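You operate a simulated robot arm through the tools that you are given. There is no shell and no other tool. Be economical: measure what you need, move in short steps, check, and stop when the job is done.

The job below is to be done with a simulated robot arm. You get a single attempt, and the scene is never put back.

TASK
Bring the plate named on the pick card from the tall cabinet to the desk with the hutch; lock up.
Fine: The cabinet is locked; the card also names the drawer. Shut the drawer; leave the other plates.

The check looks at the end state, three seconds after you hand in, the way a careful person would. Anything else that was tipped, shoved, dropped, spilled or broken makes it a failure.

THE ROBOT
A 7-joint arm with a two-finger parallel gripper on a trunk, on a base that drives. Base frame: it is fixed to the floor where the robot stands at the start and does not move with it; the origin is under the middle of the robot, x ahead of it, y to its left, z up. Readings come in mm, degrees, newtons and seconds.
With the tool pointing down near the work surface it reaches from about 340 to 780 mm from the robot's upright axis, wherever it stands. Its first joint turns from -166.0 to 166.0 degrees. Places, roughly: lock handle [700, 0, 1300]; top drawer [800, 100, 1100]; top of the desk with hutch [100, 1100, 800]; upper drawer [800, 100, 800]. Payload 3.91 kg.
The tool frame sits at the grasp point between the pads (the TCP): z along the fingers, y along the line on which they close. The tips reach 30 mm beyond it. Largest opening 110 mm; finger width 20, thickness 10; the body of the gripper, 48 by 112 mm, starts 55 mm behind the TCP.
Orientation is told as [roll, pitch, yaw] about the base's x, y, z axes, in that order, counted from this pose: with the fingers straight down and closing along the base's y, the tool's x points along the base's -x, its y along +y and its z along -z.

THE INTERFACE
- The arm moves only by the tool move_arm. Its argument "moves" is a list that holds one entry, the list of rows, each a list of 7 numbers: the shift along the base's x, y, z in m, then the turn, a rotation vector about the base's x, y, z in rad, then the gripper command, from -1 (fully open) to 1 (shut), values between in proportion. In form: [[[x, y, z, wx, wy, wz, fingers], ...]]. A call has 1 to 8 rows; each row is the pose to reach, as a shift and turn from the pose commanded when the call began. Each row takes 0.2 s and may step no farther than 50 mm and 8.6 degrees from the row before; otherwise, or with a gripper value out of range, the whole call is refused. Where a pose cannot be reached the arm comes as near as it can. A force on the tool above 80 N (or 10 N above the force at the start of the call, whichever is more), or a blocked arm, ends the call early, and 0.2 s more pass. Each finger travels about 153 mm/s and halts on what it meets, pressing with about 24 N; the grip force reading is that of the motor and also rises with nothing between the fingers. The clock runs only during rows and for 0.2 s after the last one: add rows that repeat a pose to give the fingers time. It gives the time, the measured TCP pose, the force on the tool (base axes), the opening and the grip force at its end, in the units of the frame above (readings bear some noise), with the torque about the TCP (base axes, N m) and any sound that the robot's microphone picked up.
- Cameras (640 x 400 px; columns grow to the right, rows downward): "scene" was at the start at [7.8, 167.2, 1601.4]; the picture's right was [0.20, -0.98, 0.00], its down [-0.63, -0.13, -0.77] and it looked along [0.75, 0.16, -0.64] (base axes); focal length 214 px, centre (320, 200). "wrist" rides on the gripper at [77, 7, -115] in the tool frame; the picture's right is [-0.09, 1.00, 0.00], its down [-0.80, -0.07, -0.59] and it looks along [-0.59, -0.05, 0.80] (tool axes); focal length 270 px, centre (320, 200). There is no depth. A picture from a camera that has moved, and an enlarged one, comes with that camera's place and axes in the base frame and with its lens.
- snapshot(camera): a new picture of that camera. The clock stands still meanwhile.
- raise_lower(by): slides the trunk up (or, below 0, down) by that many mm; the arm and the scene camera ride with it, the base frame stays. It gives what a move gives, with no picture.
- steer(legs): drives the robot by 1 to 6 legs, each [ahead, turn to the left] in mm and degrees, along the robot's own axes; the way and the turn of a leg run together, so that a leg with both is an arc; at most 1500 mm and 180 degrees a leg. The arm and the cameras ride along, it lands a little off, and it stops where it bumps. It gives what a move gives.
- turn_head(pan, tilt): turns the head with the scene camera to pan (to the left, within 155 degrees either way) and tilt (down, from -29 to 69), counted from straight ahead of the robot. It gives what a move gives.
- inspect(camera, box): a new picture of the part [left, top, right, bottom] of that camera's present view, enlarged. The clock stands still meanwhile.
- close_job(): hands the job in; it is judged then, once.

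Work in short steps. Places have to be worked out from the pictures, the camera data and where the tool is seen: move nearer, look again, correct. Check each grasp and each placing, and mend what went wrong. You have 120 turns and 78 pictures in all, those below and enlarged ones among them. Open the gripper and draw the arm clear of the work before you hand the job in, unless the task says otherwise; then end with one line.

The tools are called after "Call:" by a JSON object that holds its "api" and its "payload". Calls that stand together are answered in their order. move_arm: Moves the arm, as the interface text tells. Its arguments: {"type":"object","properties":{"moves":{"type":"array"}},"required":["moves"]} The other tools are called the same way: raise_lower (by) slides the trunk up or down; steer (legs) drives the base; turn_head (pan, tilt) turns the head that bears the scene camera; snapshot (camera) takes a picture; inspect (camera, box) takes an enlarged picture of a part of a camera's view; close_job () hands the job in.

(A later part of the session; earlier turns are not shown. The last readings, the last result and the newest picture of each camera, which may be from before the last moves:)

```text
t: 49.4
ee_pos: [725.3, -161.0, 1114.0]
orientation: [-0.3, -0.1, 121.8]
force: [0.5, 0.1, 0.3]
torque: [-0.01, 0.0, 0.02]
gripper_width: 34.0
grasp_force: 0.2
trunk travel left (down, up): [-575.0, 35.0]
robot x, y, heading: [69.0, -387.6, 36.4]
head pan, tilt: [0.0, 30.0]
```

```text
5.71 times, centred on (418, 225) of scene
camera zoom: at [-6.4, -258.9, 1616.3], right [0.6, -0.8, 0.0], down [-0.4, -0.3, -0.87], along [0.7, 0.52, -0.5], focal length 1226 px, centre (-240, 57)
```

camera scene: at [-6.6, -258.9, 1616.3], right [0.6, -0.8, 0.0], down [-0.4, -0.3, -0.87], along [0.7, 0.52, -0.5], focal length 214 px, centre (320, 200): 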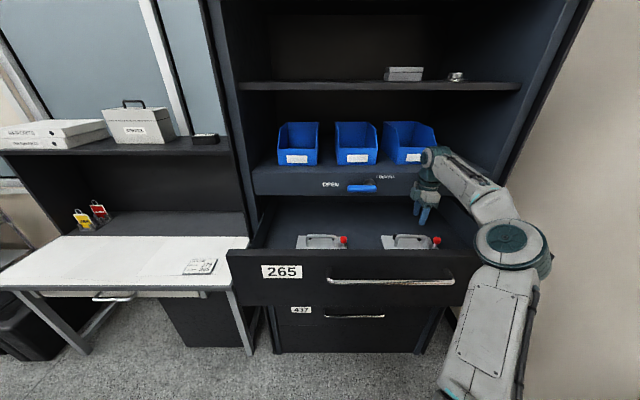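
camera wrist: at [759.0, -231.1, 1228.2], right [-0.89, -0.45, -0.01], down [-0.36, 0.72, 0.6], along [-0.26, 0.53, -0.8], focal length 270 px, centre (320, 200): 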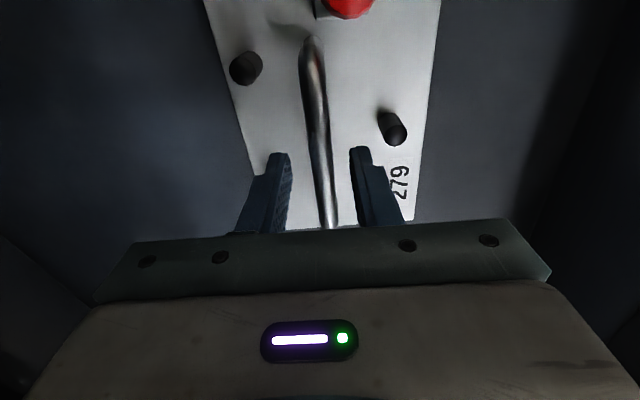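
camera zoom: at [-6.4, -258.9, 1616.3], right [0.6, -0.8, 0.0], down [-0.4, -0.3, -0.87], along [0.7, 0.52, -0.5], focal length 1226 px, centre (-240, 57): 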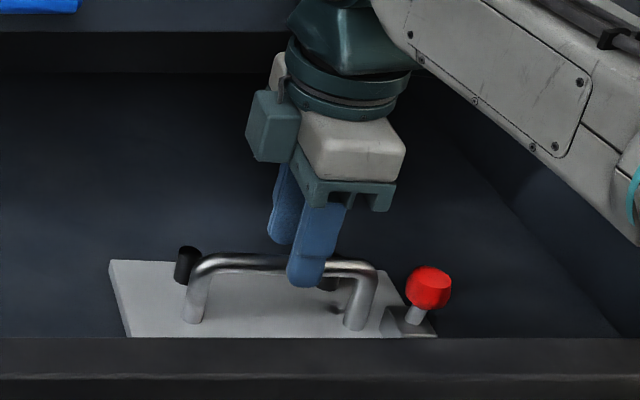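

The bar lies between the fingers. I go down another 32 mm and close.

Call:
{"api": "move_arm", "payload": {"moves": [[[0, 0, -0.016, 0, 0, 0, 0.38], [0, 0, -0.032, 0, 0, 0, 0.38], [0, 0, -0.032, 0, 0, 0, 0.38], [0, 0, -0.032, 0, 0, 0, 1], [0, 0, -0.032, 0, 0, 0, 1], [0, 0, -0.032, 0, 0, 0, 1]]]}}

Call:
{"api": "inspect", "payload": {"camera": "scene", "box": [370, 190, 466, 260]}}

```text
t: 50.8
ee_pos: [724.8, -159.4, 1080.5]
orientation: [-0.2, -0.1, 121.8]
force: [-0.2, -0.2, -0.2]
torque: [-0.04, -0.03, 0.42]
gripper_width: 13.7
grasp_force: 24.3
trunk travel left (down, up): [-575.0, 35.0]
robot x, y, heading: [70.6, -385.8, 36.5]
head pan, tilt: [0.0, 30.0]
```

```text
5.71 times, centred on (418, 225) of scene
camera zoom: at [-6.5, -259.0, 1616.3], right [0.6, -0.8, 0.0], down [-0.4, -0.3, -0.87], along [0.7, 0.52, -0.5], focal length 1226 px, centre (-240, 57)
```

zoom: 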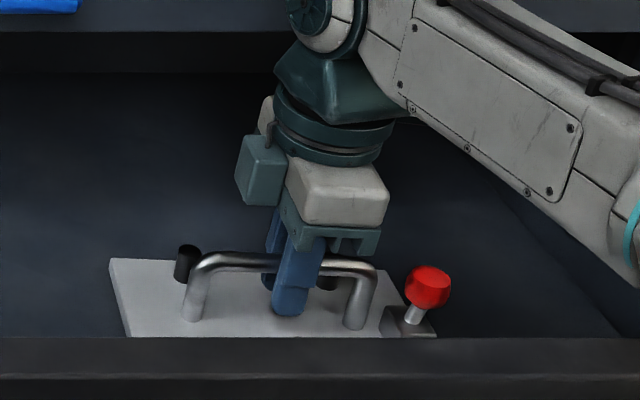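

Gripped (13.7 mm). I lift 25 mm gently and check the load.

Call:
{"api": "move_arm", "payload": {"moves": [[[0, 0, 0.008, 0, 0, 0, 1], [0, 0, 0.016, 0, 0, 0, 1], [0, 0, 0.025, 0, 0, 0, 1], [0, 0, 0.025, 0, 0, 0, 1]]]}}

Call:
{"api": "inspect", "payload": {"camera": "scene", "box": [360, 180, 476, 260]}}

```text
t: 51.8
ee_pos: [724.9, -159.6, 1103.7]
orientation: [-0.2, -0.1, 121.8]
force: [0.2, -0.4, -10.4]
torque: [0.06, -0.03, 0.01]
gripper_width: 13.6
grasp_force: 23.5
trunk travel left (down, up): [-575.0, 35.0]
robot x, y, heading: [75.2, -390.3, 36.5]
head pan, tilt: [0.0, 30.0]
```

```text
5.00 times, centred on (418, 220) of scene
camera zoom: at [-5.2, -258.6, 1616.3], right [0.6, -0.8, 0.0], down [-0.4, -0.3, -0.87], along [0.69, 0.52, -0.5], focal length 1072 px, centre (-170, 100)
```

zoom: 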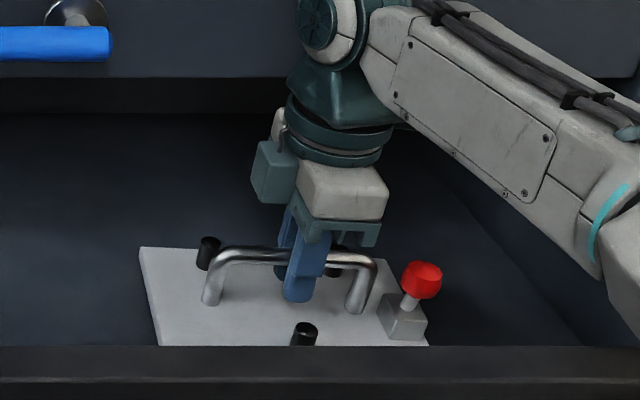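

Held level, about 1 kg. I draw it 60 mm toward me while rising, to clear the lock panel, then straight up over the drawer front.

Call:
{"api": "move_arm", "payload": {"moves": [[[-0.016, -0.012, 0.012, 0, 0, 0, 1], [-0.032, -0.024, 0.03, 0, 0, 0, 1], [-0.0485, -0.035, 0.06, 0, 0, 0, 1], [-0.0485, -0.035, 0.095, 0, 0, 0, 1], [-0.0485, -0.035, 0.13, 0, 0, 0, 1], [-0.0485, -0.035, 0.165, 0, 0, 0, 1], [-0.0485, -0.035, 0.2, 0, 0, 0, 1], [-0.0485, -0.035, 0.23, 0, 0, 0, 1]]]}}

Call:
{"api": "snapshot", "payload": {"camera": "scene"}}

```text
t: 53.6
ee_pos: [677.4, -193.0, 1332.7]
orientation: [-0.1, -0.1, 121.9]
force: [-0.3, 0.4, -9.4]
torque: [0.05, 0.05, 0.0]
gripper_width: 13.7
grasp_force: 23.9
trunk travel left (down, up): [-575.0, 35.0]
robot x, y, heading: [66.9, -387.5, 36.3]
head pan, tilt: [0.0, 30.0]
```

```text
37 pictures are left
camera scene: at [-5.7, -257.8, 1616.2], right [0.6, -0.8, 0.0], down [-0.4, -0.3, -0.87], along [0.69, 0.52, -0.5], focal length 214 px, centre (320, 200)
```

scene: 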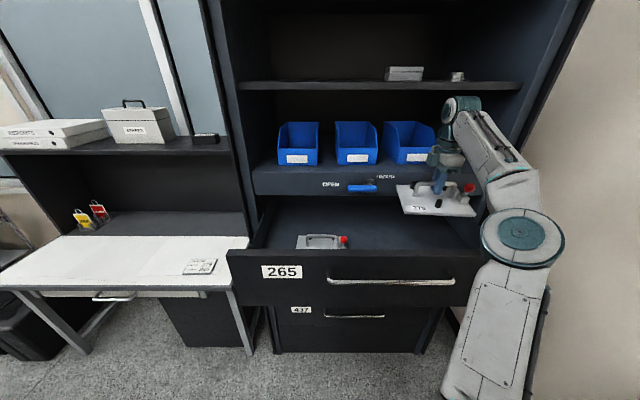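

Plate 279 is clear, plate 325 untouched. I back off 250 mm, turn left 55°, and drive part of the way toward the desk.

Call:
{"api": "steer", "payload": {"legs": [[-250, 0], [0, 55], [350, 0]]}}

Call:
{"api": "turn_head", "payload": {"pan": 0, "tilt": 45}}

Call:
{"api": "snapshot", "payload": {"camera": "scene"}}

```text
t: 59.7
ee_pos: [52.1, 414.1, 1332.5]
orientation: [-0.2, -0.1, 177.0]
force: [0.4, 1.4, -9.8]
torque: [-0.03, 0.08, 0.0]
gripper_width: 13.5
grasp_force: 24.3
trunk travel left (down, up): [-575.0, 35.0]
robot x, y, heading: [-138.3, -197.7, 91.7]
head pan, tilt: [0.0, 30.0]
```

```text
t: 60.5
ee_pos: [52.3, 412.5, 1334.0]
orientation: [-0.2, -0.1, 176.9]
force: [-1.0, -0.1, -8.9]
torque: [0.01, 0.05, 0.01]
gripper_width: 13.5
grasp_force: 24.1
trunk travel left (down, up): [-575.0, 35.0]
robot x, y, heading: [-137.2, -193.1, 92.0]
head pan, tilt: [0.0, 45.0]
```

```text
36 pictures are left
camera scene: at [-285.9, -195.1, 1593.7], right [1.0, 0.03, 0.0], down [0.02, -0.71, -0.71], along [-0.02, 0.71, -0.71], focal length 214 px, centre (320, 200)
```

scene: 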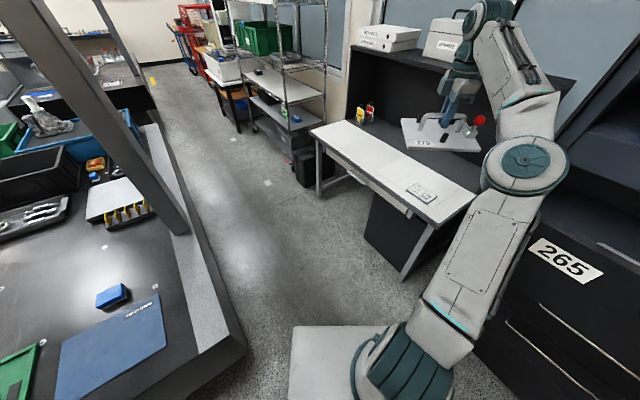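

The way is clear: bench on the left, desk ahead-right. I drive 345 mm on, leaving the base just short of the desk with the plate above its front half.

Call:
{"api": "steer", "payload": {"legs": [[345, 0]]}}

Call:
{"api": "snapshot", "payload": {"camera": "scene"}}

```text
t: 62.8
ee_pos: [36.3, 766.7, 1332.2]
orientation: [-0.2, -0.2, 177.1]
force: [0.3, 1.2, -9.4]
torque: [0.0, 0.04, -0.01]
gripper_width: 13.7
grasp_force: 24.2
trunk travel left (down, up): [-575.0, 35.0]
robot x, y, heading: [-145.6, 155.5, 92.1]
head pan, tilt: [0.0, 45.0]
```

```text
35 pictures are left
camera scene: at [-297.7, 156.1, 1593.7], right [1.0, 0.04, 0.0], down [0.03, -0.71, -0.71], along [-0.03, 0.71, -0.71], focal length 214 px, centre (320, 200)
```

scene: 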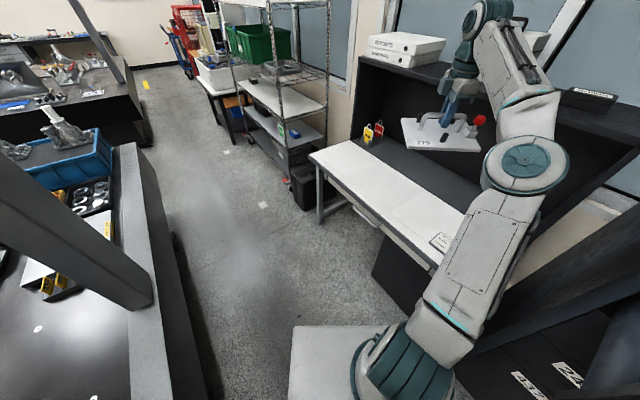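

The plate hangs over the desk's front edge, left of the card. I square it to the desk (−55°) and carry it 125 mm farther in, still high.

Call:
{"api": "move_arm", "payload": {"moves": [[[0.015, 0.0094, 0, 0, 0, -0.1376, 1], [0.03, 0.0188, 0, 0, 0, -0.2752, 1], [0.045, 0.028, 0, 0, 0, -0.4128, 1], [0.06, 0.0376, 0, 0, 0, -0.5504, 1], [0.076, 0.047, 0, 0, 0, -0.688, 1], [0.091, 0.0564, 0, 0, 0, -0.8256, 1], [0.106, 0.066, 0, 0, 0, -0.963, 1], [0.106, 0.066, 0, 0, 0, -0.963, 1]]]}}

Call:
{"api": "snapshot", "payload": {"camera": "scene"}}

Call:
{"api": "snapshot", "payload": {"camera": "wrist"}}

```text
t: 64.6
ee_pos: [111.2, 789.9, 1289.5]
orientation: [-0.4, -0.1, 121.9]
force: [-0.3, -0.7, -8.6]
torque: [0.06, 0.0, 0.01]
gripper_width: 13.8
grasp_force: 23.8
out of reach, approached as far as the arm can: row 3, 4, 5, 6, 7, 8
trunk travel left (down, up): [-575.0, 35.0]
robot x, y, heading: [-150.4, 153.4, 92.1]
head pan, tilt: [0.0, 45.0]
```

```text
34 pictures are left
camera scene: at [-299.0, 152.7, 1593.6], right [1.0, 0.04, 0.0], down [0.03, -0.71, -0.71], along [-0.03, 0.71, -0.71], focal length 214 px, centre (320, 200)
```

scene: 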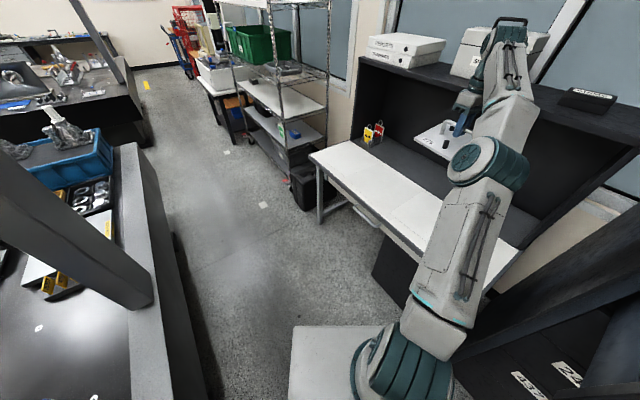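

```text
33 pictures are left
camera wrist: at [145.5, 719.2, 1403.6], right [-0.89, -0.45, -0.01], down [-0.37, 0.71, 0.6], along [-0.27, 0.53, -0.8], focal length 270 px, centre (320, 200)
```

wrist: 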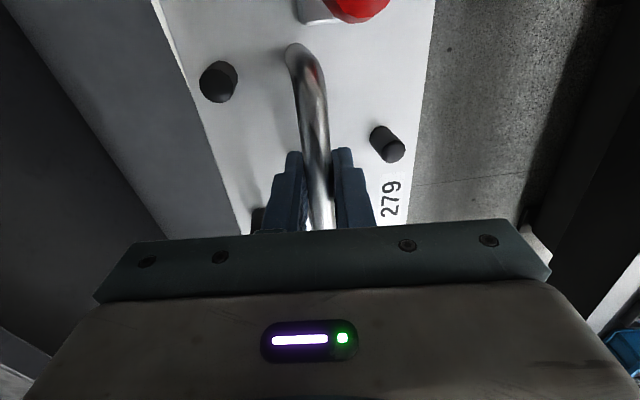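

At this height the reach is short (TCP settled at n≈555, s≈−574, z 1290). I lower the trunk 260 mm, which keeps the arm's shape, then look.

Call:
{"api": "raise_lower", "payload": {"by": -260}}

Call:
{"api": "snapshot", "payload": {"camera": "scene"}}

```text
t: 67.2
ee_pos: [112.4, 791.0, 1027.6]
orientation: [-0.2, -0.1, 122.1]
force: [-0.7, -0.8, -9.6]
torque: [0.06, 0.02, -0.03]
gripper_width: 13.6
grasp_force: 24.6
trunk travel left (down, up): [-315.0, 295.0]
robot x, y, heading: [-148.2, 152.0, 92.1]
head pan, tilt: [0.0, 45.0]
```

```text
32 pictures are left
camera scene: at [-297.7, 155.1, 1333.7], right [1.0, 0.04, 0.0], down [0.03, -0.71, -0.71], along [-0.03, 0.71, -0.71], focal length 214 px, centre (320, 200)
```

scene: 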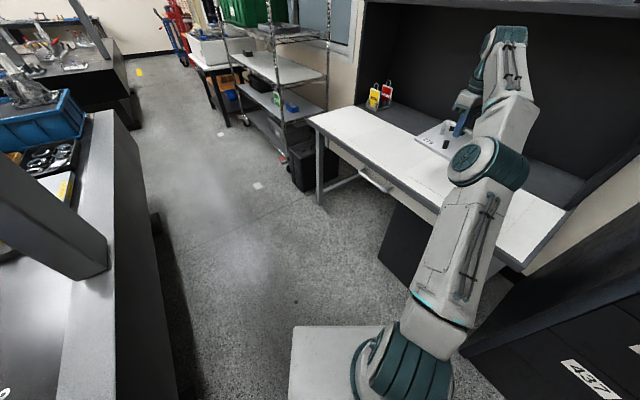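

The plate hangs left of the card area with room all round. I lower by the arm 130 mm while reaching 60 mm farther in.

Call:
{"api": "move_arm", "payload": {"moves": [[[0, 0, -0.035, 0, 0, 0, 1], [0.01, 0.01, -0.07, 0, 0, 0, 1], [0.025, 0.025, -0.1, 0, 0, 0, 1], [0.043, 0.043, -0.13, 0, 0, 0, 1], [0.043, 0.043, -0.13, 0, 0, 0, 1]]]}}

Call:
{"api": "inspect", "payload": {"camera": "scene", "box": [300, 60, 620, 260]}}

Call:
{"api": "snapshot", "payload": {"camera": "wrist"}}

```text
t: 68.4
ee_pos: [154.9, 836.2, 897.9]
orientation: [-0.2, 0.1, 122.0]
force: [0.2, 1.2, -9.3]
torque: [0.02, 0.05, -0.01]
gripper_width: 13.9
grasp_force: 23.6
trunk travel left (down, up): [-315.0, 295.0]
robot x, y, heading: [-149.3, 153.8, 92.0]
head pan, tilt: [0.0, 45.0]
```

```text
2.00 times, centred on (460, 160) of scene
camera zoom: at [-297.4, 155.6, 1333.8], right [1.0, 0.04, 0.0], down [0.03, -0.71, -0.71], along [-0.03, 0.71, -0.71], focal length 429 px, centre (40, 280)
```

zoom: 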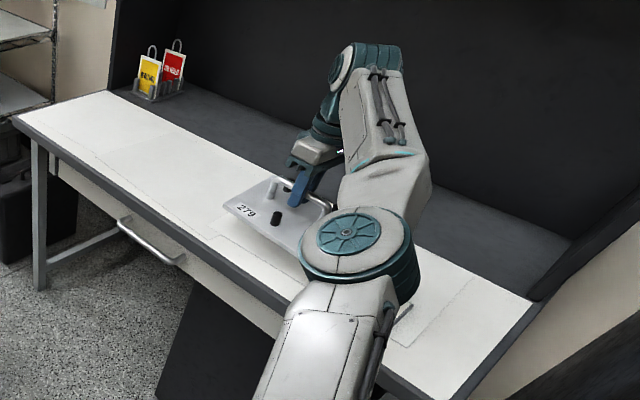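

```text
30 pictures are left
camera wrist: at [188.6, 765.9, 1012.8], right [-0.89, -0.45, 0.0], down [-0.37, 0.72, 0.6], along [-0.27, 0.53, -0.8], focal length 270 px, centre (320, 200)
```

wrist: 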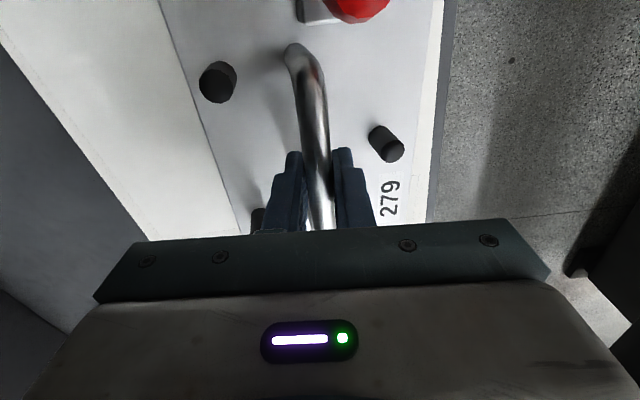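

The plate is just inside the front edge, but its right end comes near the card (left edge s≈−490). I drive the base 60 mm ahead, which shifts it inward and away from the card.

Call:
{"api": "steer", "payload": {"legs": [[60, 0]]}}

Call:
{"api": "snapshot", "payload": {"camera": "wrist"}}

Call:
{"api": "inspect", "payload": {"camera": "scene", "box": [300, 60, 620, 260]}}

```text
t: 69.4
ee_pos: [152.6, 894.0, 899.1]
orientation: [-0.2, 0.0, 122.0]
force: [-0.7, 0.3, -8.2]
torque: [0.01, 0.05, 0.0]
gripper_width: 13.9
grasp_force: 24.2
trunk travel left (down, up): [-315.0, 295.0]
robot x, y, heading: [-150.2, 215.6, 92.1]
head pan, tilt: [0.0, 45.0]
```

```text
29 pictures are left
camera wrist: at [186.4, 825.4, 1012.8], right [-0.89, -0.45, 0.0], down [-0.37, 0.72, 0.6], along [-0.27, 0.53, -0.8], focal length 270 px, centre (320, 200)
```

wrist: 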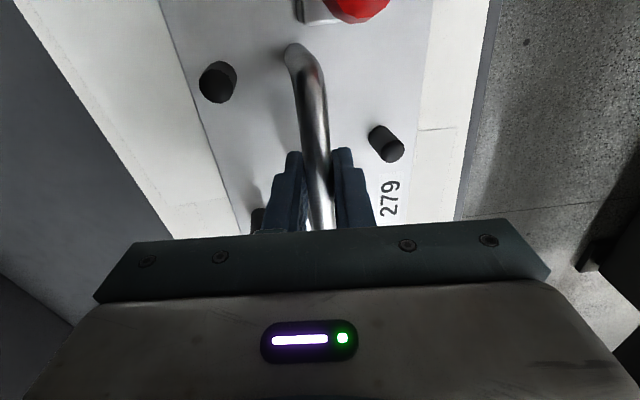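

```text
2.00 times, centred on (460, 160) of scene
camera zoom: at [-299.7, 215.1, 1333.7], right [1.0, 0.04, 0.0], down [0.03, -0.71, -0.71], along [-0.03, 0.71, -0.71], focal length 429 px, centre (40, 280)
```

zoom: 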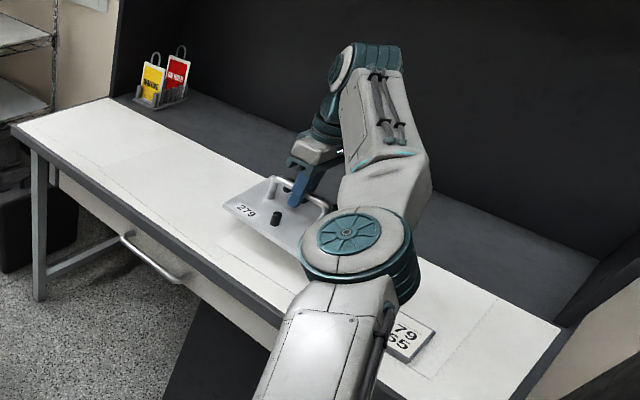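

Good place, card clear. I lower 40 mm, then feel for the top.

Call:
{"api": "move_arm", "payload": {"moves": [[[0, 0, -0.015, 0, 0, 0, 1], [0, 0, -0.03, 0, 0, 0, 1], [0, 0, -0.04, 0, 0, 0, 1]]]}}

Call:
{"api": "inspect", "payload": {"camera": "scene", "box": [380, 110, 500, 200]}}

```text
t: 70.2
ee_pos: [150.8, 893.7, 858.5]
orientation: [-0.2, 0.1, 121.9]
force: [0.0, 0.3, -8.0]
torque: [0.05, 0.04, -0.02]
gripper_width: 13.8
grasp_force: 24.2
trunk travel left (down, up): [-315.0, 295.0]
robot x, y, heading: [-151.2, 209.4, 92.3]
head pan, tilt: [0.0, 45.0]
```

```text
4.44 times, centred on (440, 155) of scene
camera zoom: at [-299.7, 215.0, 1333.7], right [1.0, 0.04, 0.0], down [0.03, -0.71, -0.71], along [-0.03, 0.71, -0.71], focal length 953 px, centre (-213, 400)
```

zoom: 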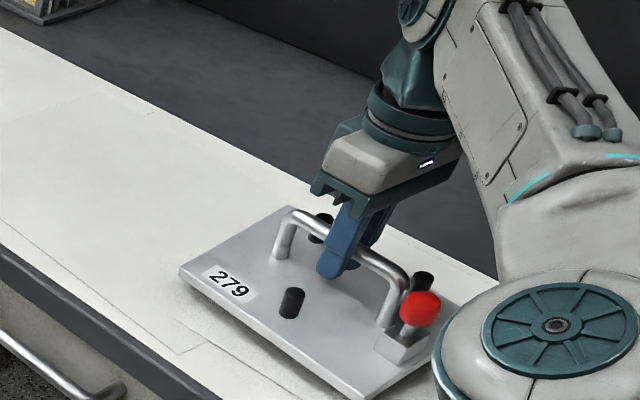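

It is near the top now. I lower in 8 mm rows, watching the force.

Call:
{"api": "move_arm", "payload": {"moves": [[[0, 0, -0.008, 0, 0, 0, 1], [0, 0, -0.016, 0, 0, 0, 1]]]}}

Call:
{"api": "move_arm", "payload": {"moves": [[[0, 0, -0.006, 0, 0, 0, 1], [0, 0, -0.012, 0, 0, 0, 1]]]}}

```text
t: 70.8
ee_pos: [152.6, 894.0, 842.0]
orientation: [-0.2, 0.0, 122.0]
force: [-0.7, -0.1, -8.7]
torque: [0.03, 0.06, 0.0]
gripper_width: 13.6
grasp_force: 24.3
trunk travel left (down, up): [-315.0, 295.0]
robot x, y, heading: [-151.3, 213.9, 91.9]
head pan, tilt: [0.0, 45.0]
```

```text
t: 71.4
ee_pos: [151.7, 895.0, 830.0]
orientation: [-0.2, 0.0, 122.0]
force: [0.4, -0.3, -9.0]
torque: [0.07, -0.02, 0.02]
gripper_width: 13.9
grasp_force: 24.2
trunk travel left (down, up): [-315.0, 295.0]
robot x, y, heading: [-151.2, 215.6, 92.0]
head pan, tilt: [0.0, 45.0]
```

No contact yet at 830. I check the gap in the picture while going on.

Call:
{"api": "move_arm", "payload": {"moves": [[[0, 0, -0.005, 0, 0, 0, 1], [0, 0, -0.01, 0, 0, 0, 1]]]}}

Call:
{"api": "inspect", "payload": {"camera": "scene", "box": [380, 120, 500, 210]}}

```text
t: 72.0
ee_pos: [152.4, 894.4, 825.4]
orientation: [-0.5, -0.3, 121.9]
force: [4.8, 9.9, 18.7]
torque: [0.16, 0.0, 0.2]
gripper_width: 13.8
grasp_force: 23.8
trunk travel left (down, up): [-315.0, 295.0]
robot x, y, heading: [-149.0, 215.8, 92.1]
head pan, tilt: [0.0, 45.0]
```

```text
4.44 times, centred on (440, 165) of scene
camera zoom: at [-300.5, 213.3, 1334.2], right [1.0, 0.04, 0.0], down [0.03, -0.71, -0.71], along [-0.03, 0.71, -0.71], focal length 953 px, centre (-213, 356)
```

zoom: 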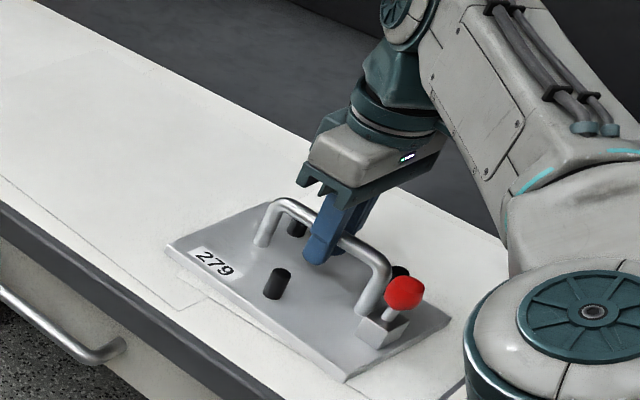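

Contact at 825: the plate rests on the desk. I ease the press, open narrowly past the pins, and rise straight up.

Call:
{"api": "move_arm", "payload": {"moves": [[[0, 0, 0.004, 0, 0, 0, 1], [0, 0, 0.004, 0, 0, 0, 0.38], [0, 0, 0.004, 0, 0, 0, 0.38], [0, 0, 0.004, 0, 0, 0, 0.38], [0, 0, 0.03, 0, 0, 0, 0.38], [0, 0, 0.07, 0, 0, 0, 0.38], [0, 0, 0.11, 0, 0, 0, 0.38], [0, 0, 0.15, 0, 0, 0, 0.38]]]}}

Call:
{"api": "snapshot", "payload": {"camera": "wrist"}}

```text
t: 73.8
ee_pos: [145.0, 870.1, 971.8]
orientation: [-0.3, 0.0, 122.0]
force: [-0.1, 0.7, -0.1]
torque: [0.04, -0.04, -0.03]
gripper_width: 34.0
grasp_force: 0.2
out of reach, approached as far as the arm can: row 7, 8
trunk travel left (down, up): [-315.0, 295.0]
robot x, y, heading: [-154.1, 214.7, 91.9]
head pan, tilt: [0.0, 45.0]
```

```text
25 pictures are left
camera wrist: at [178.1, 800.6, 1085.0], right [-0.89, -0.45, -0.01], down [-0.37, 0.72, 0.59], along [-0.27, 0.53, -0.8], focal length 270 px, centre (320, 200)
```

wrist: 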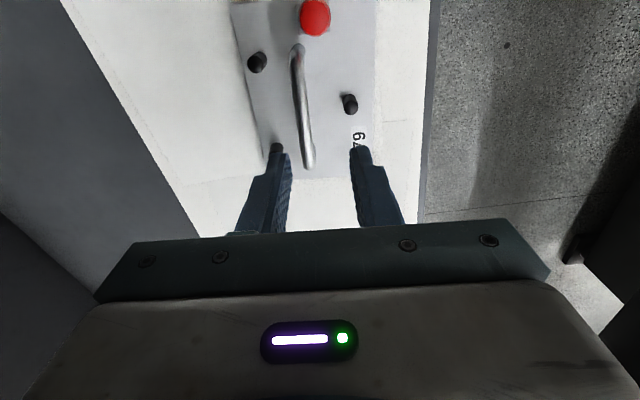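

Plate 279 stands on the desk, the hand is free. I raise the trunk again and drive back along the same track.

Call:
{"api": "raise_lower", "payload": {"by": 260}}

Call:
{"api": "steer", "payload": {"legs": [[-755, 0]]}}

Call:
{"api": "snapshot", "payload": {"camera": "scene"}}

```text
t: 76.5
ee_pos: [142.6, 871.4, 1230.6]
orientation: [-0.2, -0.1, 121.9]
force: [0.1, 0.1, 0.4]
torque: [0.02, 0.0, 0.0]
gripper_width: 34.2
grasp_force: 0.1
trunk travel left (down, up): [-575.0, 35.0]
robot x, y, heading: [-153.1, 217.0, 92.0]
head pan, tilt: [0.0, 45.0]
```

```text
t: 80.2
ee_pos: [135.0, 171.0, 1231.7]
orientation: [-0.1, -2.3, 126.3]
force: [-16.9, 27.4, 1.1]
torque: [0.81, 0.33, 0.74]
gripper_width: 35.7
grasp_force: 1.5
trunk travel left (down, up): [-575.0, 35.0]
robot x, y, heading: [-122.2, -511.0, 95.2]
head pan, tilt: [0.0, 45.0]
stopped in leg 1: the force on the tool passed its limit at 87 N (the readings are from after the stop); the commanded pose is now the measured one
```

```text
24 pictures are left
camera scene: at [-272.6, -511.4, 1593.3], right [1.0, 0.09, 0.0], down [0.06, -0.71, -0.71], along [-0.06, 0.7, -0.71], focal length 214 px, centre (320, 200)
```

scene: 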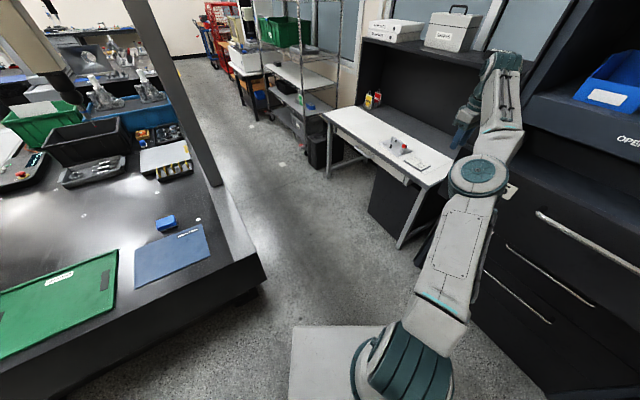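

The tool touched the left end of the open drawer front on the way back (force toward −s). I ease the hand off to the left and toward me, then up.

Call:
{"api": "move_arm", "payload": {"moves": [[[-0.009, 0.012, 0, 0, 0, 0, 0.38], [-0.018, 0.024, 0, 0, 0, 0, 0.38], [-0.024, 0.024, 0.02, 0, 0, 0, 0.38], [-0.03, 0.02, 0.06, 0, 0, 0, 0.38], [-0.035, 0.01, 0.1, 0, 0, 0, 0.38], [-0.045, -0.01, 0.13, 0, 0, 0, 0.38]]]}}

Call:
{"api": "turn_head", "payload": {"pan": -50, "tilt": 35}}

Call:
{"api": "snapshot", "payload": {"camera": "scene"}}

```text
t: 81.7
ee_pos: [65.9, 120.6, 1328.3]
orientation: [-0.2, -2.6, 125.7]
force: [0.1, -2.6, 0.8]
torque: [0.21, -0.03, 0.01]
gripper_width: 33.9
grasp_force: 0.1
out of reach, approached as far as the arm can: row 1, 2, 3, 4, 5, 6
trunk travel left (down, up): [-575.0, 35.0]
robot x, y, heading: [-124.5, -505.0, 94.4]
head pan, tilt: [0.0, 45.0]
```

```text
t: 82.8
ee_pos: [66.1, 128.7, 1323.9]
orientation: [0.1, -2.4, 125.8]
force: [-0.1, 0.7, -0.5]
torque: [-0.06, -0.01, -0.01]
gripper_width: 34.2
grasp_force: 0.0
trunk travel left (down, up): [-575.0, 35.0]
robot x, y, heading: [-120.7, -508.3, 94.7]
head pan, tilt: [-50.0, 35.0]
```

```text
23 pictures are left
camera scene: at [-202.6, -533.0, 1608.5], right [0.7, -0.71, 0.0], down [-0.41, -0.4, -0.82], along [0.58, 0.57, -0.57], focal length 214 px, centre (320, 200)
```

scene: 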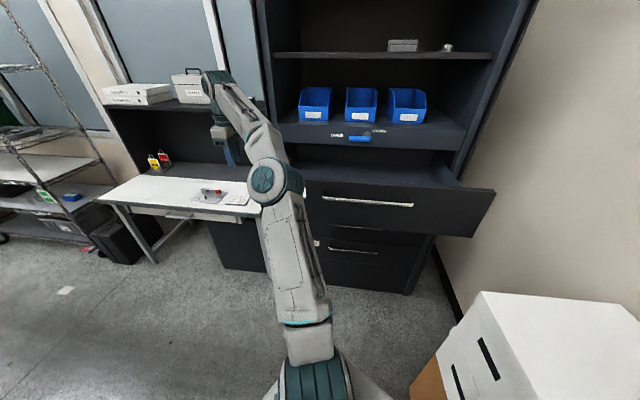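

Nothing is disturbed, the drawer stands square. The hand is now above the drawer top (tips ~1295), so I turn right to face the cabinet.

Call:
{"api": "steer", "payload": {"legs": [[0, -58]]}}

Call:
{"api": "turn_head", "payload": {"pan": 0, "tilt": 35}}

Call:
{"api": "snapshot", "payload": {"camera": "scene"}}

```text
t: 85.8
ee_pos: [517.0, -328.4, 1324.0]
orientation: [0.1, -2.4, 67.9]
force: [0.2, -0.4, -0.2]
torque: [0.0, -0.02, -0.01]
gripper_width: 33.9
grasp_force: 0.1
trunk travel left (down, up): [-575.0, 35.0]
robot x, y, heading: [-127.6, -508.0, 36.4]
head pan, tilt: [-50.0, 35.0]
```

```text
t: 87.0
ee_pos: [515.3, -328.8, 1324.2]
orientation: [0.1, -2.3, 67.9]
force: [0.7, 0.3, -0.6]
torque: [0.02, -0.01, 0.03]
gripper_width: 34.1
grasp_force: 0.0
trunk travel left (down, up): [-575.0, 35.0]
robot x, y, heading: [-122.7, -510.6, 36.3]
head pan, tilt: [0.0, 35.0]
```

```text
22 pictures are left
camera scene: at [-201.9, -379.4, 1608.5], right [0.6, -0.8, 0.0], down [-0.46, -0.34, -0.82], along [0.66, 0.49, -0.57], focal length 214 px, centre (320, 200)
```

scene: 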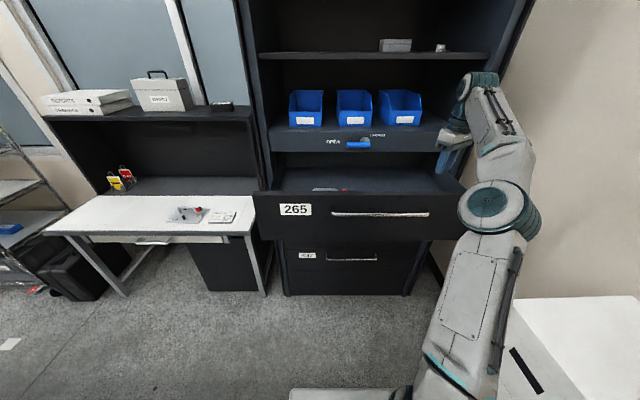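

I back 80 mm for arm room, then yaw the tool +58° and bring it to the drawer's centre line.

Call:
{"api": "steer", "payload": {"legs": [[-80, 0]]}}

Call:
{"api": "move_arm", "payload": {"moves": [[[-0.013, 0.018, 0, 0, 0, 0.1275, 0.38], [-0.026, 0.036, 0, 0, 0, 0.255, 0], [-0.039, 0.054, 0, 0, 0, 0.3825, -1], [-0.052, 0.072, 0, 0, 0, 0.51, -1], [-0.065, 0.09, 0, 0, 0, 0.6375, -1], [-0.078, 0.108, 0, 0, 0, 0.765, -1], [-0.091, 0.126, 0, 0, 0, 0.8925, -1], [-0.104, 0.144, 0, 0, 0, 1.02, -1]]]}}

```text
t: 88.0
ee_pos: [451.9, -374.5, 1325.1]
orientation: [0.1, -2.4, 67.9]
force: [0.9, -0.9, 0.7]
torque: [0.04, -0.02, -0.01]
gripper_width: 34.1
grasp_force: 0.0
trunk travel left (down, up): [-575.0, 35.0]
robot x, y, heading: [-182.5, -555.9, 36.6]
head pan, tilt: [0.0, 35.0]
```

```text
t: 89.8
ee_pos: [350.4, -229.9, 1323.3]
orientation: [0.1, -2.4, 126.4]
force: [-0.2, 0.4, 0.3]
torque: [0.0, -0.02, -0.02]
gripper_width: 109.9
grasp_force: 0.1
trunk travel left (down, up): [-575.0, 35.0]
robot x, y, heading: [-185.1, -556.3, 36.7]
head pan, tilt: [0.0, 35.0]
```

At n≈148, s≈392. Now I rotate the tool forward to horizontal while lowering to handle height.

Call:
{"api": "move_arm", "payload": {"moves": [[[-0.003, -0.002, -0.01, 0.0848, -0.115, 0, -1], [-0.006, -0.005, -0.02, 0.1696, -0.23, 0, -1], [-0.009, -0.007, -0.03, 0.2544, -0.345, 0, -1], [-0.012, -0.009, -0.04, 0.3392, -0.46, 0, -1], [-0.015, -0.012, -0.05, 0.424, -0.575, 0, -1], [-0.018, -0.014, -0.06, 0.5088, -0.69, 0, -1], [-0.021, -0.016, -0.07, 0.5936, -0.805, 0, -1], [-0.024, -0.018, -0.08, 0.6784, -0.92, 0, -1]]]}}

Call:
{"api": "move_arm", "payload": {"moves": [[[-0.003, -0.002, -0.028, 0.0848, -0.115, 0, -1], [-0.006, -0.004, -0.056, 0.1696, -0.23, 0, -1], [-0.008, -0.006, -0.086, 0.2544, -0.345, 0, -1], [-0.008, -0.006, -0.086, 0.2544, -0.345, 0, -1]]]}}

Call:
{"api": "snapshot", "payload": {"camera": "wrist"}}

```text
t: 91.6
ee_pos: [322.4, -246.1, 1244.3]
orientation: [-65.4, -0.8, 128.7]
force: [0.0, -0.2, -0.1]
torque: [0.01, 0.0, 0.03]
gripper_width: 110.4
grasp_force: 0.2
trunk travel left (down, up): [-575.0, 35.0]
robot x, y, heading: [-186.0, -552.6, 36.9]
head pan, tilt: [0.0, 35.0]
```

```text
t: 92.6
ee_pos: [316.0, -251.8, 1156.0]
orientation: [-90.1, 0.0, 128.9]
force: [0.6, 0.1, -0.5]
torque: [0.02, 0.0, 0.02]
gripper_width: 110.2
grasp_force: 0.1
trunk travel left (down, up): [-575.0, 35.0]
robot x, y, heading: [-184.4, -555.1, 36.6]
head pan, tilt: [0.0, 35.0]
```

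```text
21 pictures are left
camera wrist: at [274.5, -385.2, 1149.1], right [-0.06, 0.07, -1.0], down [-0.97, 0.25, 0.07], along [0.26, 0.97, 0.05], focal length 270 px, centre (320, 200)
```

wrist: 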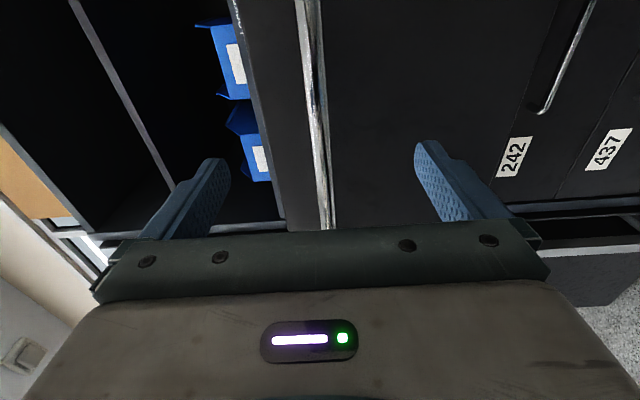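

The bar is centred again. I true the yaw by −2.5°, advance 92 mm and close.

Call:
{"api": "move_arm", "payload": {"moves": [[[0.025, 0.018, 0, 0, 0, -0.045, -1], [0.05, 0.036, 0, 0, 0, -0.045, -1], [0.0745, 0.054, 0, 0, 0, -0.045, -1], [0.0745, 0.054, 0, 0, 0, -0.045, 0], [0.0745, 0.054, 0, 0, 0, -0.045, 1], [0.0745, 0.054, 0, 0, 0, -0.045, 1], [0.0745, 0.054, 0, 0, 0, -0.045, 1]]]}}

Call:
{"api": "snapshot", "payload": {"camera": "wrist"}}

```text
t: 94.2
ee_pos: [393.2, -201.4, 1155.9]
orientation: [-89.8, 0.0, 126.2]
force: [-3.2, -0.7, -20.1]
torque: [-0.08, -0.08, 0.05]
gripper_width: 15.8
grasp_force: 44.9
trunk travel left (down, up): [-575.0, 35.0]
robot x, y, heading: [-187.3, -553.2, 36.8]
head pan, tilt: [0.0, 35.0]
```

```text
20 pictures are left
camera wrist: at [345.8, -331.4, 1149.4], right [-0.06, 0.07, -1.0], down [-0.95, 0.29, 0.08], along [0.3, 0.95, 0.05], focal length 270 px, centre (320, 200)
```

wrist: 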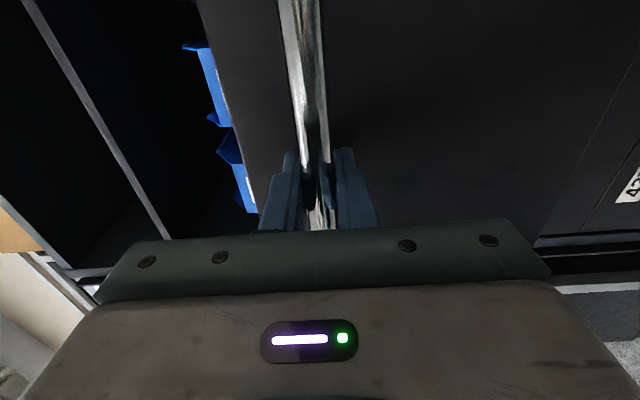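

Held (15.8 mm). I push the drawer in by driving ahead 200 mm.

Call:
{"api": "steer", "payload": {"legs": [[200, 0]]}}

Call:
{"api": "snapshot", "payload": {"camera": "scene"}}

```text
t: 95.8
ee_pos: [553.8, -82.4, 1154.8]
orientation: [-89.8, -0.1, 126.3]
force: [1.4, -6.1, -29.3]
torque: [-0.13, -0.13, -0.18]
gripper_width: 15.6
grasp_force: 45.4
trunk travel left (down, up): [-575.0, 35.0]
robot x, y, heading: [-27.7, -433.7, 36.5]
head pan, tilt: [0.0, 35.0]
```

```text
19 pictures are left
camera scene: at [-102.0, -306.3, 1608.5], right [0.6, -0.8, 0.0], down [-0.46, -0.34, -0.82], along [0.66, 0.49, -0.58], focal length 214 px, centre (320, 200)
```

scene: 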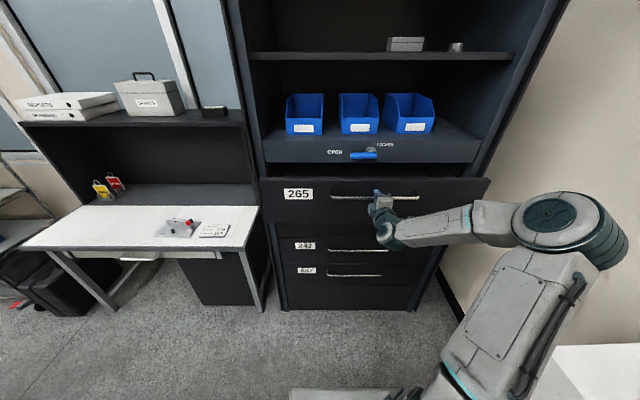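

It closes well. I drive another 100 mm.

Call:
{"api": "steer", "payload": {"legs": [[100, 0]]}}

```text
t: 97.0
ee_pos: [633.6, -25.2, 1155.7]
orientation: [-89.7, -0.2, 126.1]
force: [4.7, -9.7, -15.6]
torque: [-0.29, -0.07, -0.56]
gripper_width: 16.0
grasp_force: 45.2
trunk travel left (down, up): [-575.0, 35.0]
robot x, y, heading: [52.0, -374.5, 37.0]
head pan, tilt: [0.0, 35.0]
```

TCP at n≈498; about 25–33 mm remain. I push with the arm in small steps until it stops.

Call:
{"api": "move_arm", "payload": {"moves": [[[0.008, 0.006, 0, 0, 0, 0, 1], [0.0162, 0.0118, 0, 0, 0, 0, 1], [0.021, 0.015, 0, 0, 0, 0, 1], [0.025, 0.018, 0, 0, 0, 0, 1], [0.029, 0.021, 0, 0, 0, 0, 1]]]}}

Call:
{"api": "inspect", "payload": {"camera": "scene", "box": [240, 130, 480, 280]}}

```text
t: 98.2
ee_pos: [663.3, -2.4, 1155.9]
orientation: [-89.8, -0.1, 126.1]
force: [4.3, 1.6, -6.5]
torque: [-0.03, -0.12, -1.09]
gripper_width: 15.7
grasp_force: 45.2
trunk travel left (down, up): [-575.0, 35.0]
robot x, y, heading: [54.6, -372.1, 36.7]
head pan, tilt: [0.0, 35.0]
```

```text
2.67 times, centred on (360, 205) of scene
camera zoom: at [-24.8, -247.5, 1608.5], right [0.6, -0.8, 0.0], down [-0.46, -0.34, -0.82], along [0.66, 0.49, -0.57], focal length 572 px, centre (213, 187)
```

zoom: 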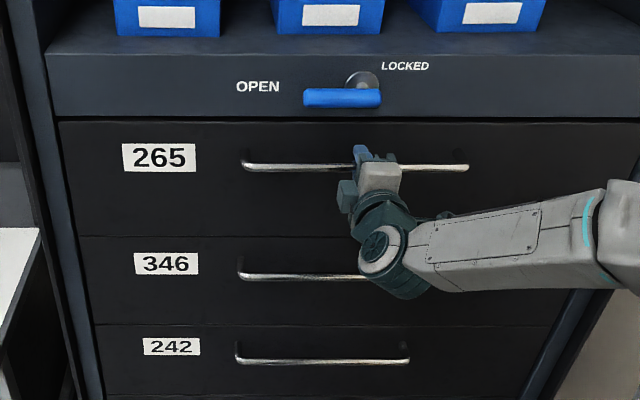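

Looks almost flush. I push a few more mm to feel the stop.

Call:
{"api": "move_arm", "payload": {"moves": [[[0.004, 0.003, 0, 0, 0, 0, 1], [0.008, 0.006, 0, 0, 0, 0, 1], [0.012, 0.009, 0, 0, 0, 0, 1]]]}}

```text
t: 99.0
ee_pos: [666.9, 2.3, 1155.4]
orientation: [-89.6, -0.2, 126.2]
force: [-35.2, -27.7, -20.7]
torque: [-0.14, -0.24, -0.03]
gripper_width: 15.6
grasp_force: 44.7
trunk travel left (down, up): [-575.0, 35.0]
robot x, y, heading: [52.0, -378.4, 36.9]
head pan, tilt: [0.0, 35.0]
```

A firm stop at 45 N: the drawer is shut. I relax the push, open, and draw back.

Call:
{"api": "move_arm", "payload": {"moves": [[[-0.005, -0.004, 0, 0, 0, 0, 1], [-0.006, -0.0045, 0, 0, 0, 0, -1], [-0.006, -0.0045, 0, 0, 0, 0, -1], [-0.006, -0.0045, 0, 0, 0, 0, -1], [-0.035, -0.025, 0, 0, 0, 0, -1], [-0.065, -0.047, 0, 0, 0, 0, -1], [-0.09, -0.065, 0, 0, 0, 0, -1], [-0.113, -0.082, 0, 0, 0, 0, -1]]]}}

Call:
{"api": "snapshot", "payload": {"camera": "wrist"}}

Call:
{"api": "inspect", "payload": {"camera": "scene", "box": [240, 130, 480, 280]}}

```text
t: 100.8
ee_pos: [558.7, -77.9, 1157.4]
orientation: [-89.9, -0.1, 126.1]
force: [-0.9, 0.7, -0.4]
torque: [-0.02, 0.0, 0.0]
gripper_width: 110.3
grasp_force: 0.0
trunk travel left (down, up): [-575.0, 35.0]
robot x, y, heading: [55.6, -373.8, 36.8]
head pan, tilt: [0.0, 35.0]
```

```text
17 pictures are left
camera wrist: at [511.0, -208.5, 1150.4], right [-0.06, 0.07, -1.0], down [-0.95, 0.3, 0.08], along [0.3, 0.95, 0.05], focal length 270 px, centre (320, 200)
```

wrist: 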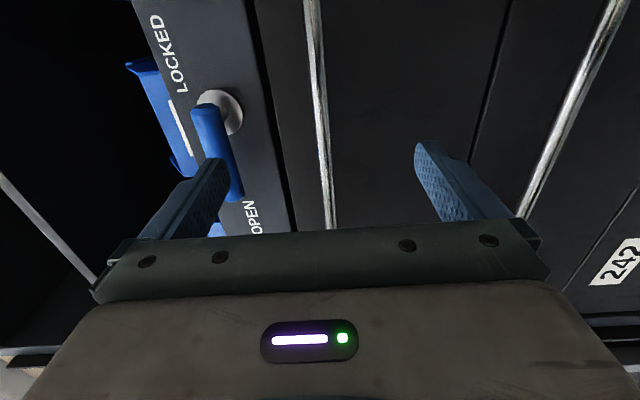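

```text
2.67 times, centred on (360, 205) of scene
camera zoom: at [-26.8, -248.4, 1608.5], right [0.6, -0.8, 0.0], down [-0.46, -0.34, -0.82], along [0.66, 0.49, -0.57], focal length 572 px, centre (213, 187)
```

zoom: 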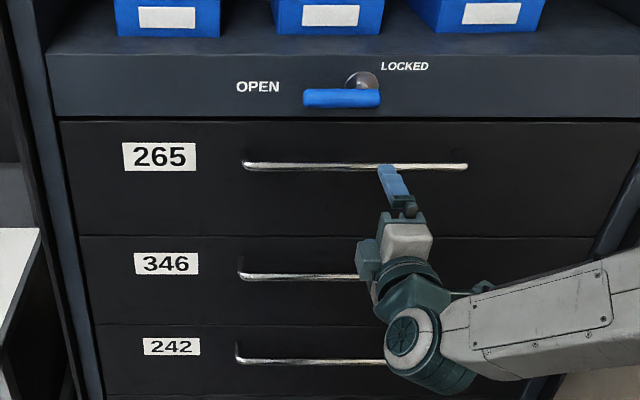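

Drawer 265 is shut. I now go up in front of the lever, where I released it before (s≈325, z≈1262).

Call:
{"api": "move_arm", "payload": {"moves": [[[-0.013, 0.018, 0.035, 0, 0, 0, -1], [-0.026, 0.036, 0.07, 0, 0, 0, -1], [-0.039, 0.053, 0.105, 0, 0, 0, -1], [-0.01, 0.074, 0.105, 0, 0, 0, -1], [-0.01, 0.074, 0.105, 0, 0, 0, -1]]]}}

Call:
{"api": "snapshot", "payload": {"camera": "wrist"}}

```text
t: 102.0
ee_pos: [550.8, -3.4, 1261.9]
orientation: [-89.7, -0.2, 126.3]
force: [-0.1, -0.6, 0.7]
torque: [0.01, 0.04, -0.01]
gripper_width: 109.9
grasp_force: 0.2
trunk travel left (down, up): [-575.0, 35.0]
robot x, y, heading: [50.7, -378.8, 36.5]
head pan, tilt: [0.0, 35.0]
```

```text
15 pictures are left
camera wrist: at [503.2, -133.1, 1254.8], right [-0.06, 0.07, -1.0], down [-0.95, 0.3, 0.07], along [0.3, 0.95, 0.05], focal length 270 px, centre (320, 200)
```

wrist: 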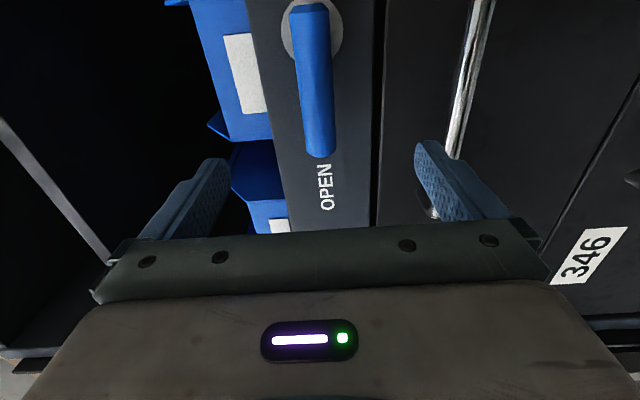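

The lever is centred between the fingers. I advance 86 mm and close.

Call:
{"api": "move_arm", "payload": {"moves": [[[0.035, 0.0255, 0, 0, 0, 0, -1], [0.055, 0.04, 0, 0, 0, 0, -1], [0.0696, 0.0506, 0, 0, 0, 0, -1], [0.0696, 0.0506, 0, 0, 0, 0, 0], [0.0696, 0.0506, 0, 0, 0, 0, 1], [0.0696, 0.0506, 0, 0, 0, 0, 1], [0.0696, 0.0506, 0, 0, 0, 0, 1]]]}}

Call:
{"api": "snapshot", "payload": {"camera": "wrist"}}

```text
t: 103.6
ee_pos: [618.2, 49.9, 1261.8]
orientation: [-89.8, -0.1, 126.1]
force: [1.5, -0.6, 7.1]
torque: [-0.4, -0.27, 0.18]
gripper_width: 25.2
grasp_force: 44.6
trunk travel left (down, up): [-575.0, 35.0]
robot x, y, heading: [52.8, -373.4, 36.7]
head pan, tilt: [0.0, 35.0]
```

```text
14 pictures are left
camera wrist: at [570.1, -80.6, 1255.1], right [-0.05, 0.07, -1.0], down [-0.95, 0.3, 0.07], along [0.3, 0.95, 0.05], focal length 270 px, centre (320, 200)
```

wrist: 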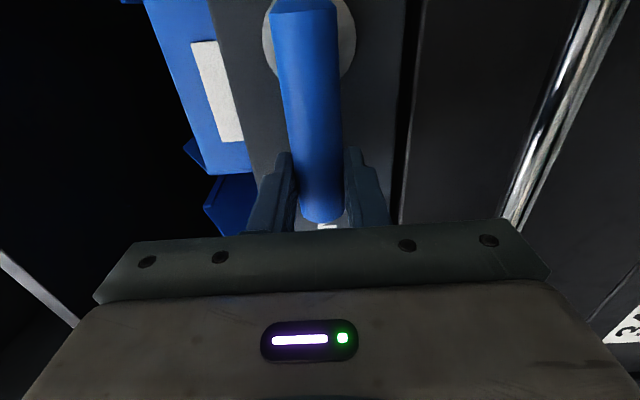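

Firmly held. I turn it back up toward LOCKED: first 64°.

Call:
{"api": "move_arm", "payload": {"moves": [[[0.0003, -0.0004, 0.0079, 0.1124, 0.0828, 0, 1], [0.0013, -0.0018, 0.0157, 0.2248, 0.1656, 0, 1], [0.0029, -0.004, 0.0232, 0.3372, 0.2484, 0, 1], [0.0051, -0.007, 0.0302, 0.4496, 0.3312, 0, 1], [0.0078, -0.0108, 0.0366, 0.562, 0.414, 0, 1], [0.0111, -0.0153, 0.0424, 0.6744, 0.4968, 0, 1], [0.0148, -0.0203, 0.0473, 0.7868, 0.5796, 0, 1], [0.0188, -0.0259, 0.0512, 0.8992, 0.6624, 0, 1]]]}}

```text
t: 105.4
ee_pos: [636.9, 22.9, 1314.5]
orientation: [-89.7, -64.1, 126.2]
force: [14.5, 7.4, 27.4]
torque: [-0.44, -0.99, 0.31]
gripper_width: 26.0
grasp_force: 45.0
trunk travel left (down, up): [-575.0, 35.0]
robot x, y, heading: [54.2, -376.3, 36.6]
head pan, tilt: [0.0, 35.0]
```

At 64°. I go on to 94° to reach the LOCKED stop.

Call:
{"api": "move_arm", "payload": {"moves": [[[0.0044, -0.006, 0.002, 0.1124, 0.0828, 0, 1], [0.0089, -0.0122, 0.0035, 0.2248, 0.1656, 0, 1], [0.0135, -0.0186, 0.004, 0.3372, 0.2484, 0, 1], [0.017, -0.0235, 0.004, 0.4215, 0.3105, 0, 1], [0.017, -0.0235, 0.004, 0.4215, 0.3105, 0, 1]]]}}

Call:
{"api": "snapshot", "payload": {"camera": "wrist"}}

```text
t: 106.6
ee_pos: [653.3, 1.1, 1318.9]
orientation: [88.2, -85.9, -51.4]
force: [9.1, 9.8, 26.4]
torque: [-0.35, -1.03, 0.16]
gripper_width: 26.7
grasp_force: 44.7
trunk travel left (down, up): [-575.0, 35.0]
robot x, y, heading: [55.6, -378.2, 36.8]
head pan, tilt: [0.0, 35.0]
```

```text
13 pictures are left
camera wrist: at [553.2, -59.2, 1241.6], right [-0.59, 0.79, 0.16], down [-0.4, -0.46, 0.8], along [0.7, 0.41, 0.58], focal length 270 px, centre (320, 200)
```

wrist: 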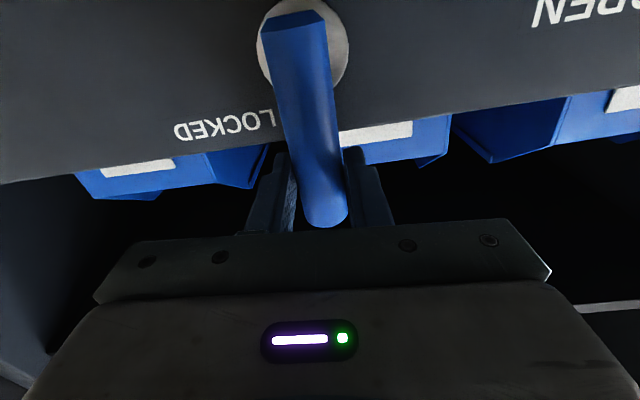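

The lever stands up at its stop. I relax the overturn, open, and draw straight back.

Call:
{"api": "move_arm", "payload": {"moves": [[[0, 0, 0, -0.05, -0.037, 0, 1], [0, 0, 0, -0.05, -0.037, 0, -1], [0, 0, 0, -0.05, -0.037, 0, -1], [0, 0, 0, -0.05, -0.037, 0, -1], [-0.032, -0.0235, 0, -0.05, -0.037, 0, -1], [-0.065, -0.047, 0, -0.05, -0.037, 0, -1], [-0.097, -0.0706, 0, -0.05, -0.037, 0, -1], [-0.125, -0.091, 0, -0.05, -0.037, 0, -1]]]}}

Call:
{"api": "snapshot", "payload": {"camera": "wrist"}}

Call:
{"api": "inspect", "payload": {"camera": "scene", "box": [240, 130, 480, 280]}}

```text
t: 108.4
ee_pos: [530.3, -90.0, 1316.8]
orientation: [69.3, -89.3, -32.8]
force: [0.2, -0.1, 0.6]
torque: [0.01, 0.0, 0.0]
gripper_width: 110.0
grasp_force: 0.1
trunk travel left (down, up): [-575.0, 35.0]
robot x, y, heading: [51.3, -373.8, 36.7]
head pan, tilt: [0.0, 35.0]
```

```text
12 pictures are left
camera wrist: at [431.2, -153.7, 1240.2], right [-0.59, 0.8, 0.1], down [-0.43, -0.42, 0.8], along [0.68, 0.43, 0.59], focal length 270 px, centre (320, 200)
```

wrist: 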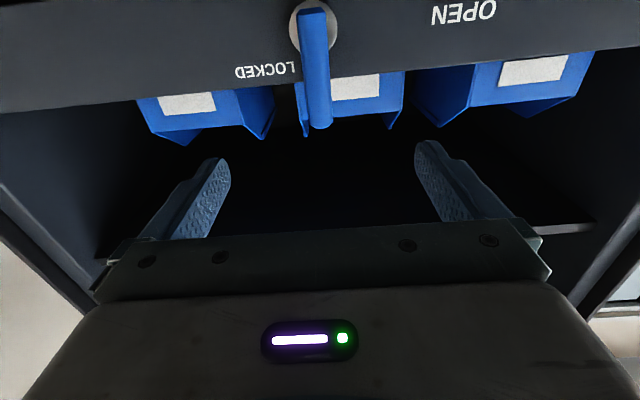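

```text
2.67 times, centred on (360, 205) of scene
camera zoom: at [-27.1, -248.8, 1608.5], right [0.6, -0.8, 0.0], down [-0.46, -0.34, -0.82], along [0.66, 0.49, -0.57], focal length 572 px, centre (213, 187)
```

zoom: 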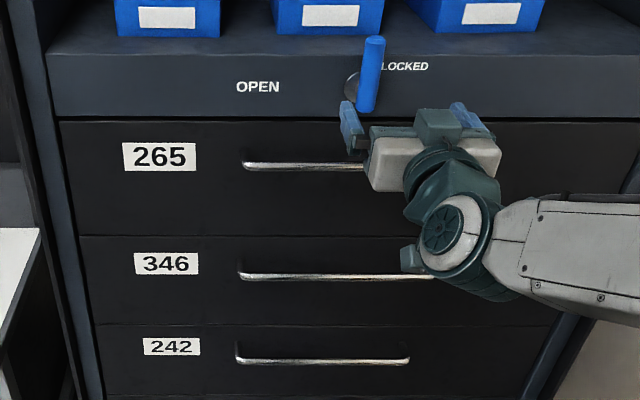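

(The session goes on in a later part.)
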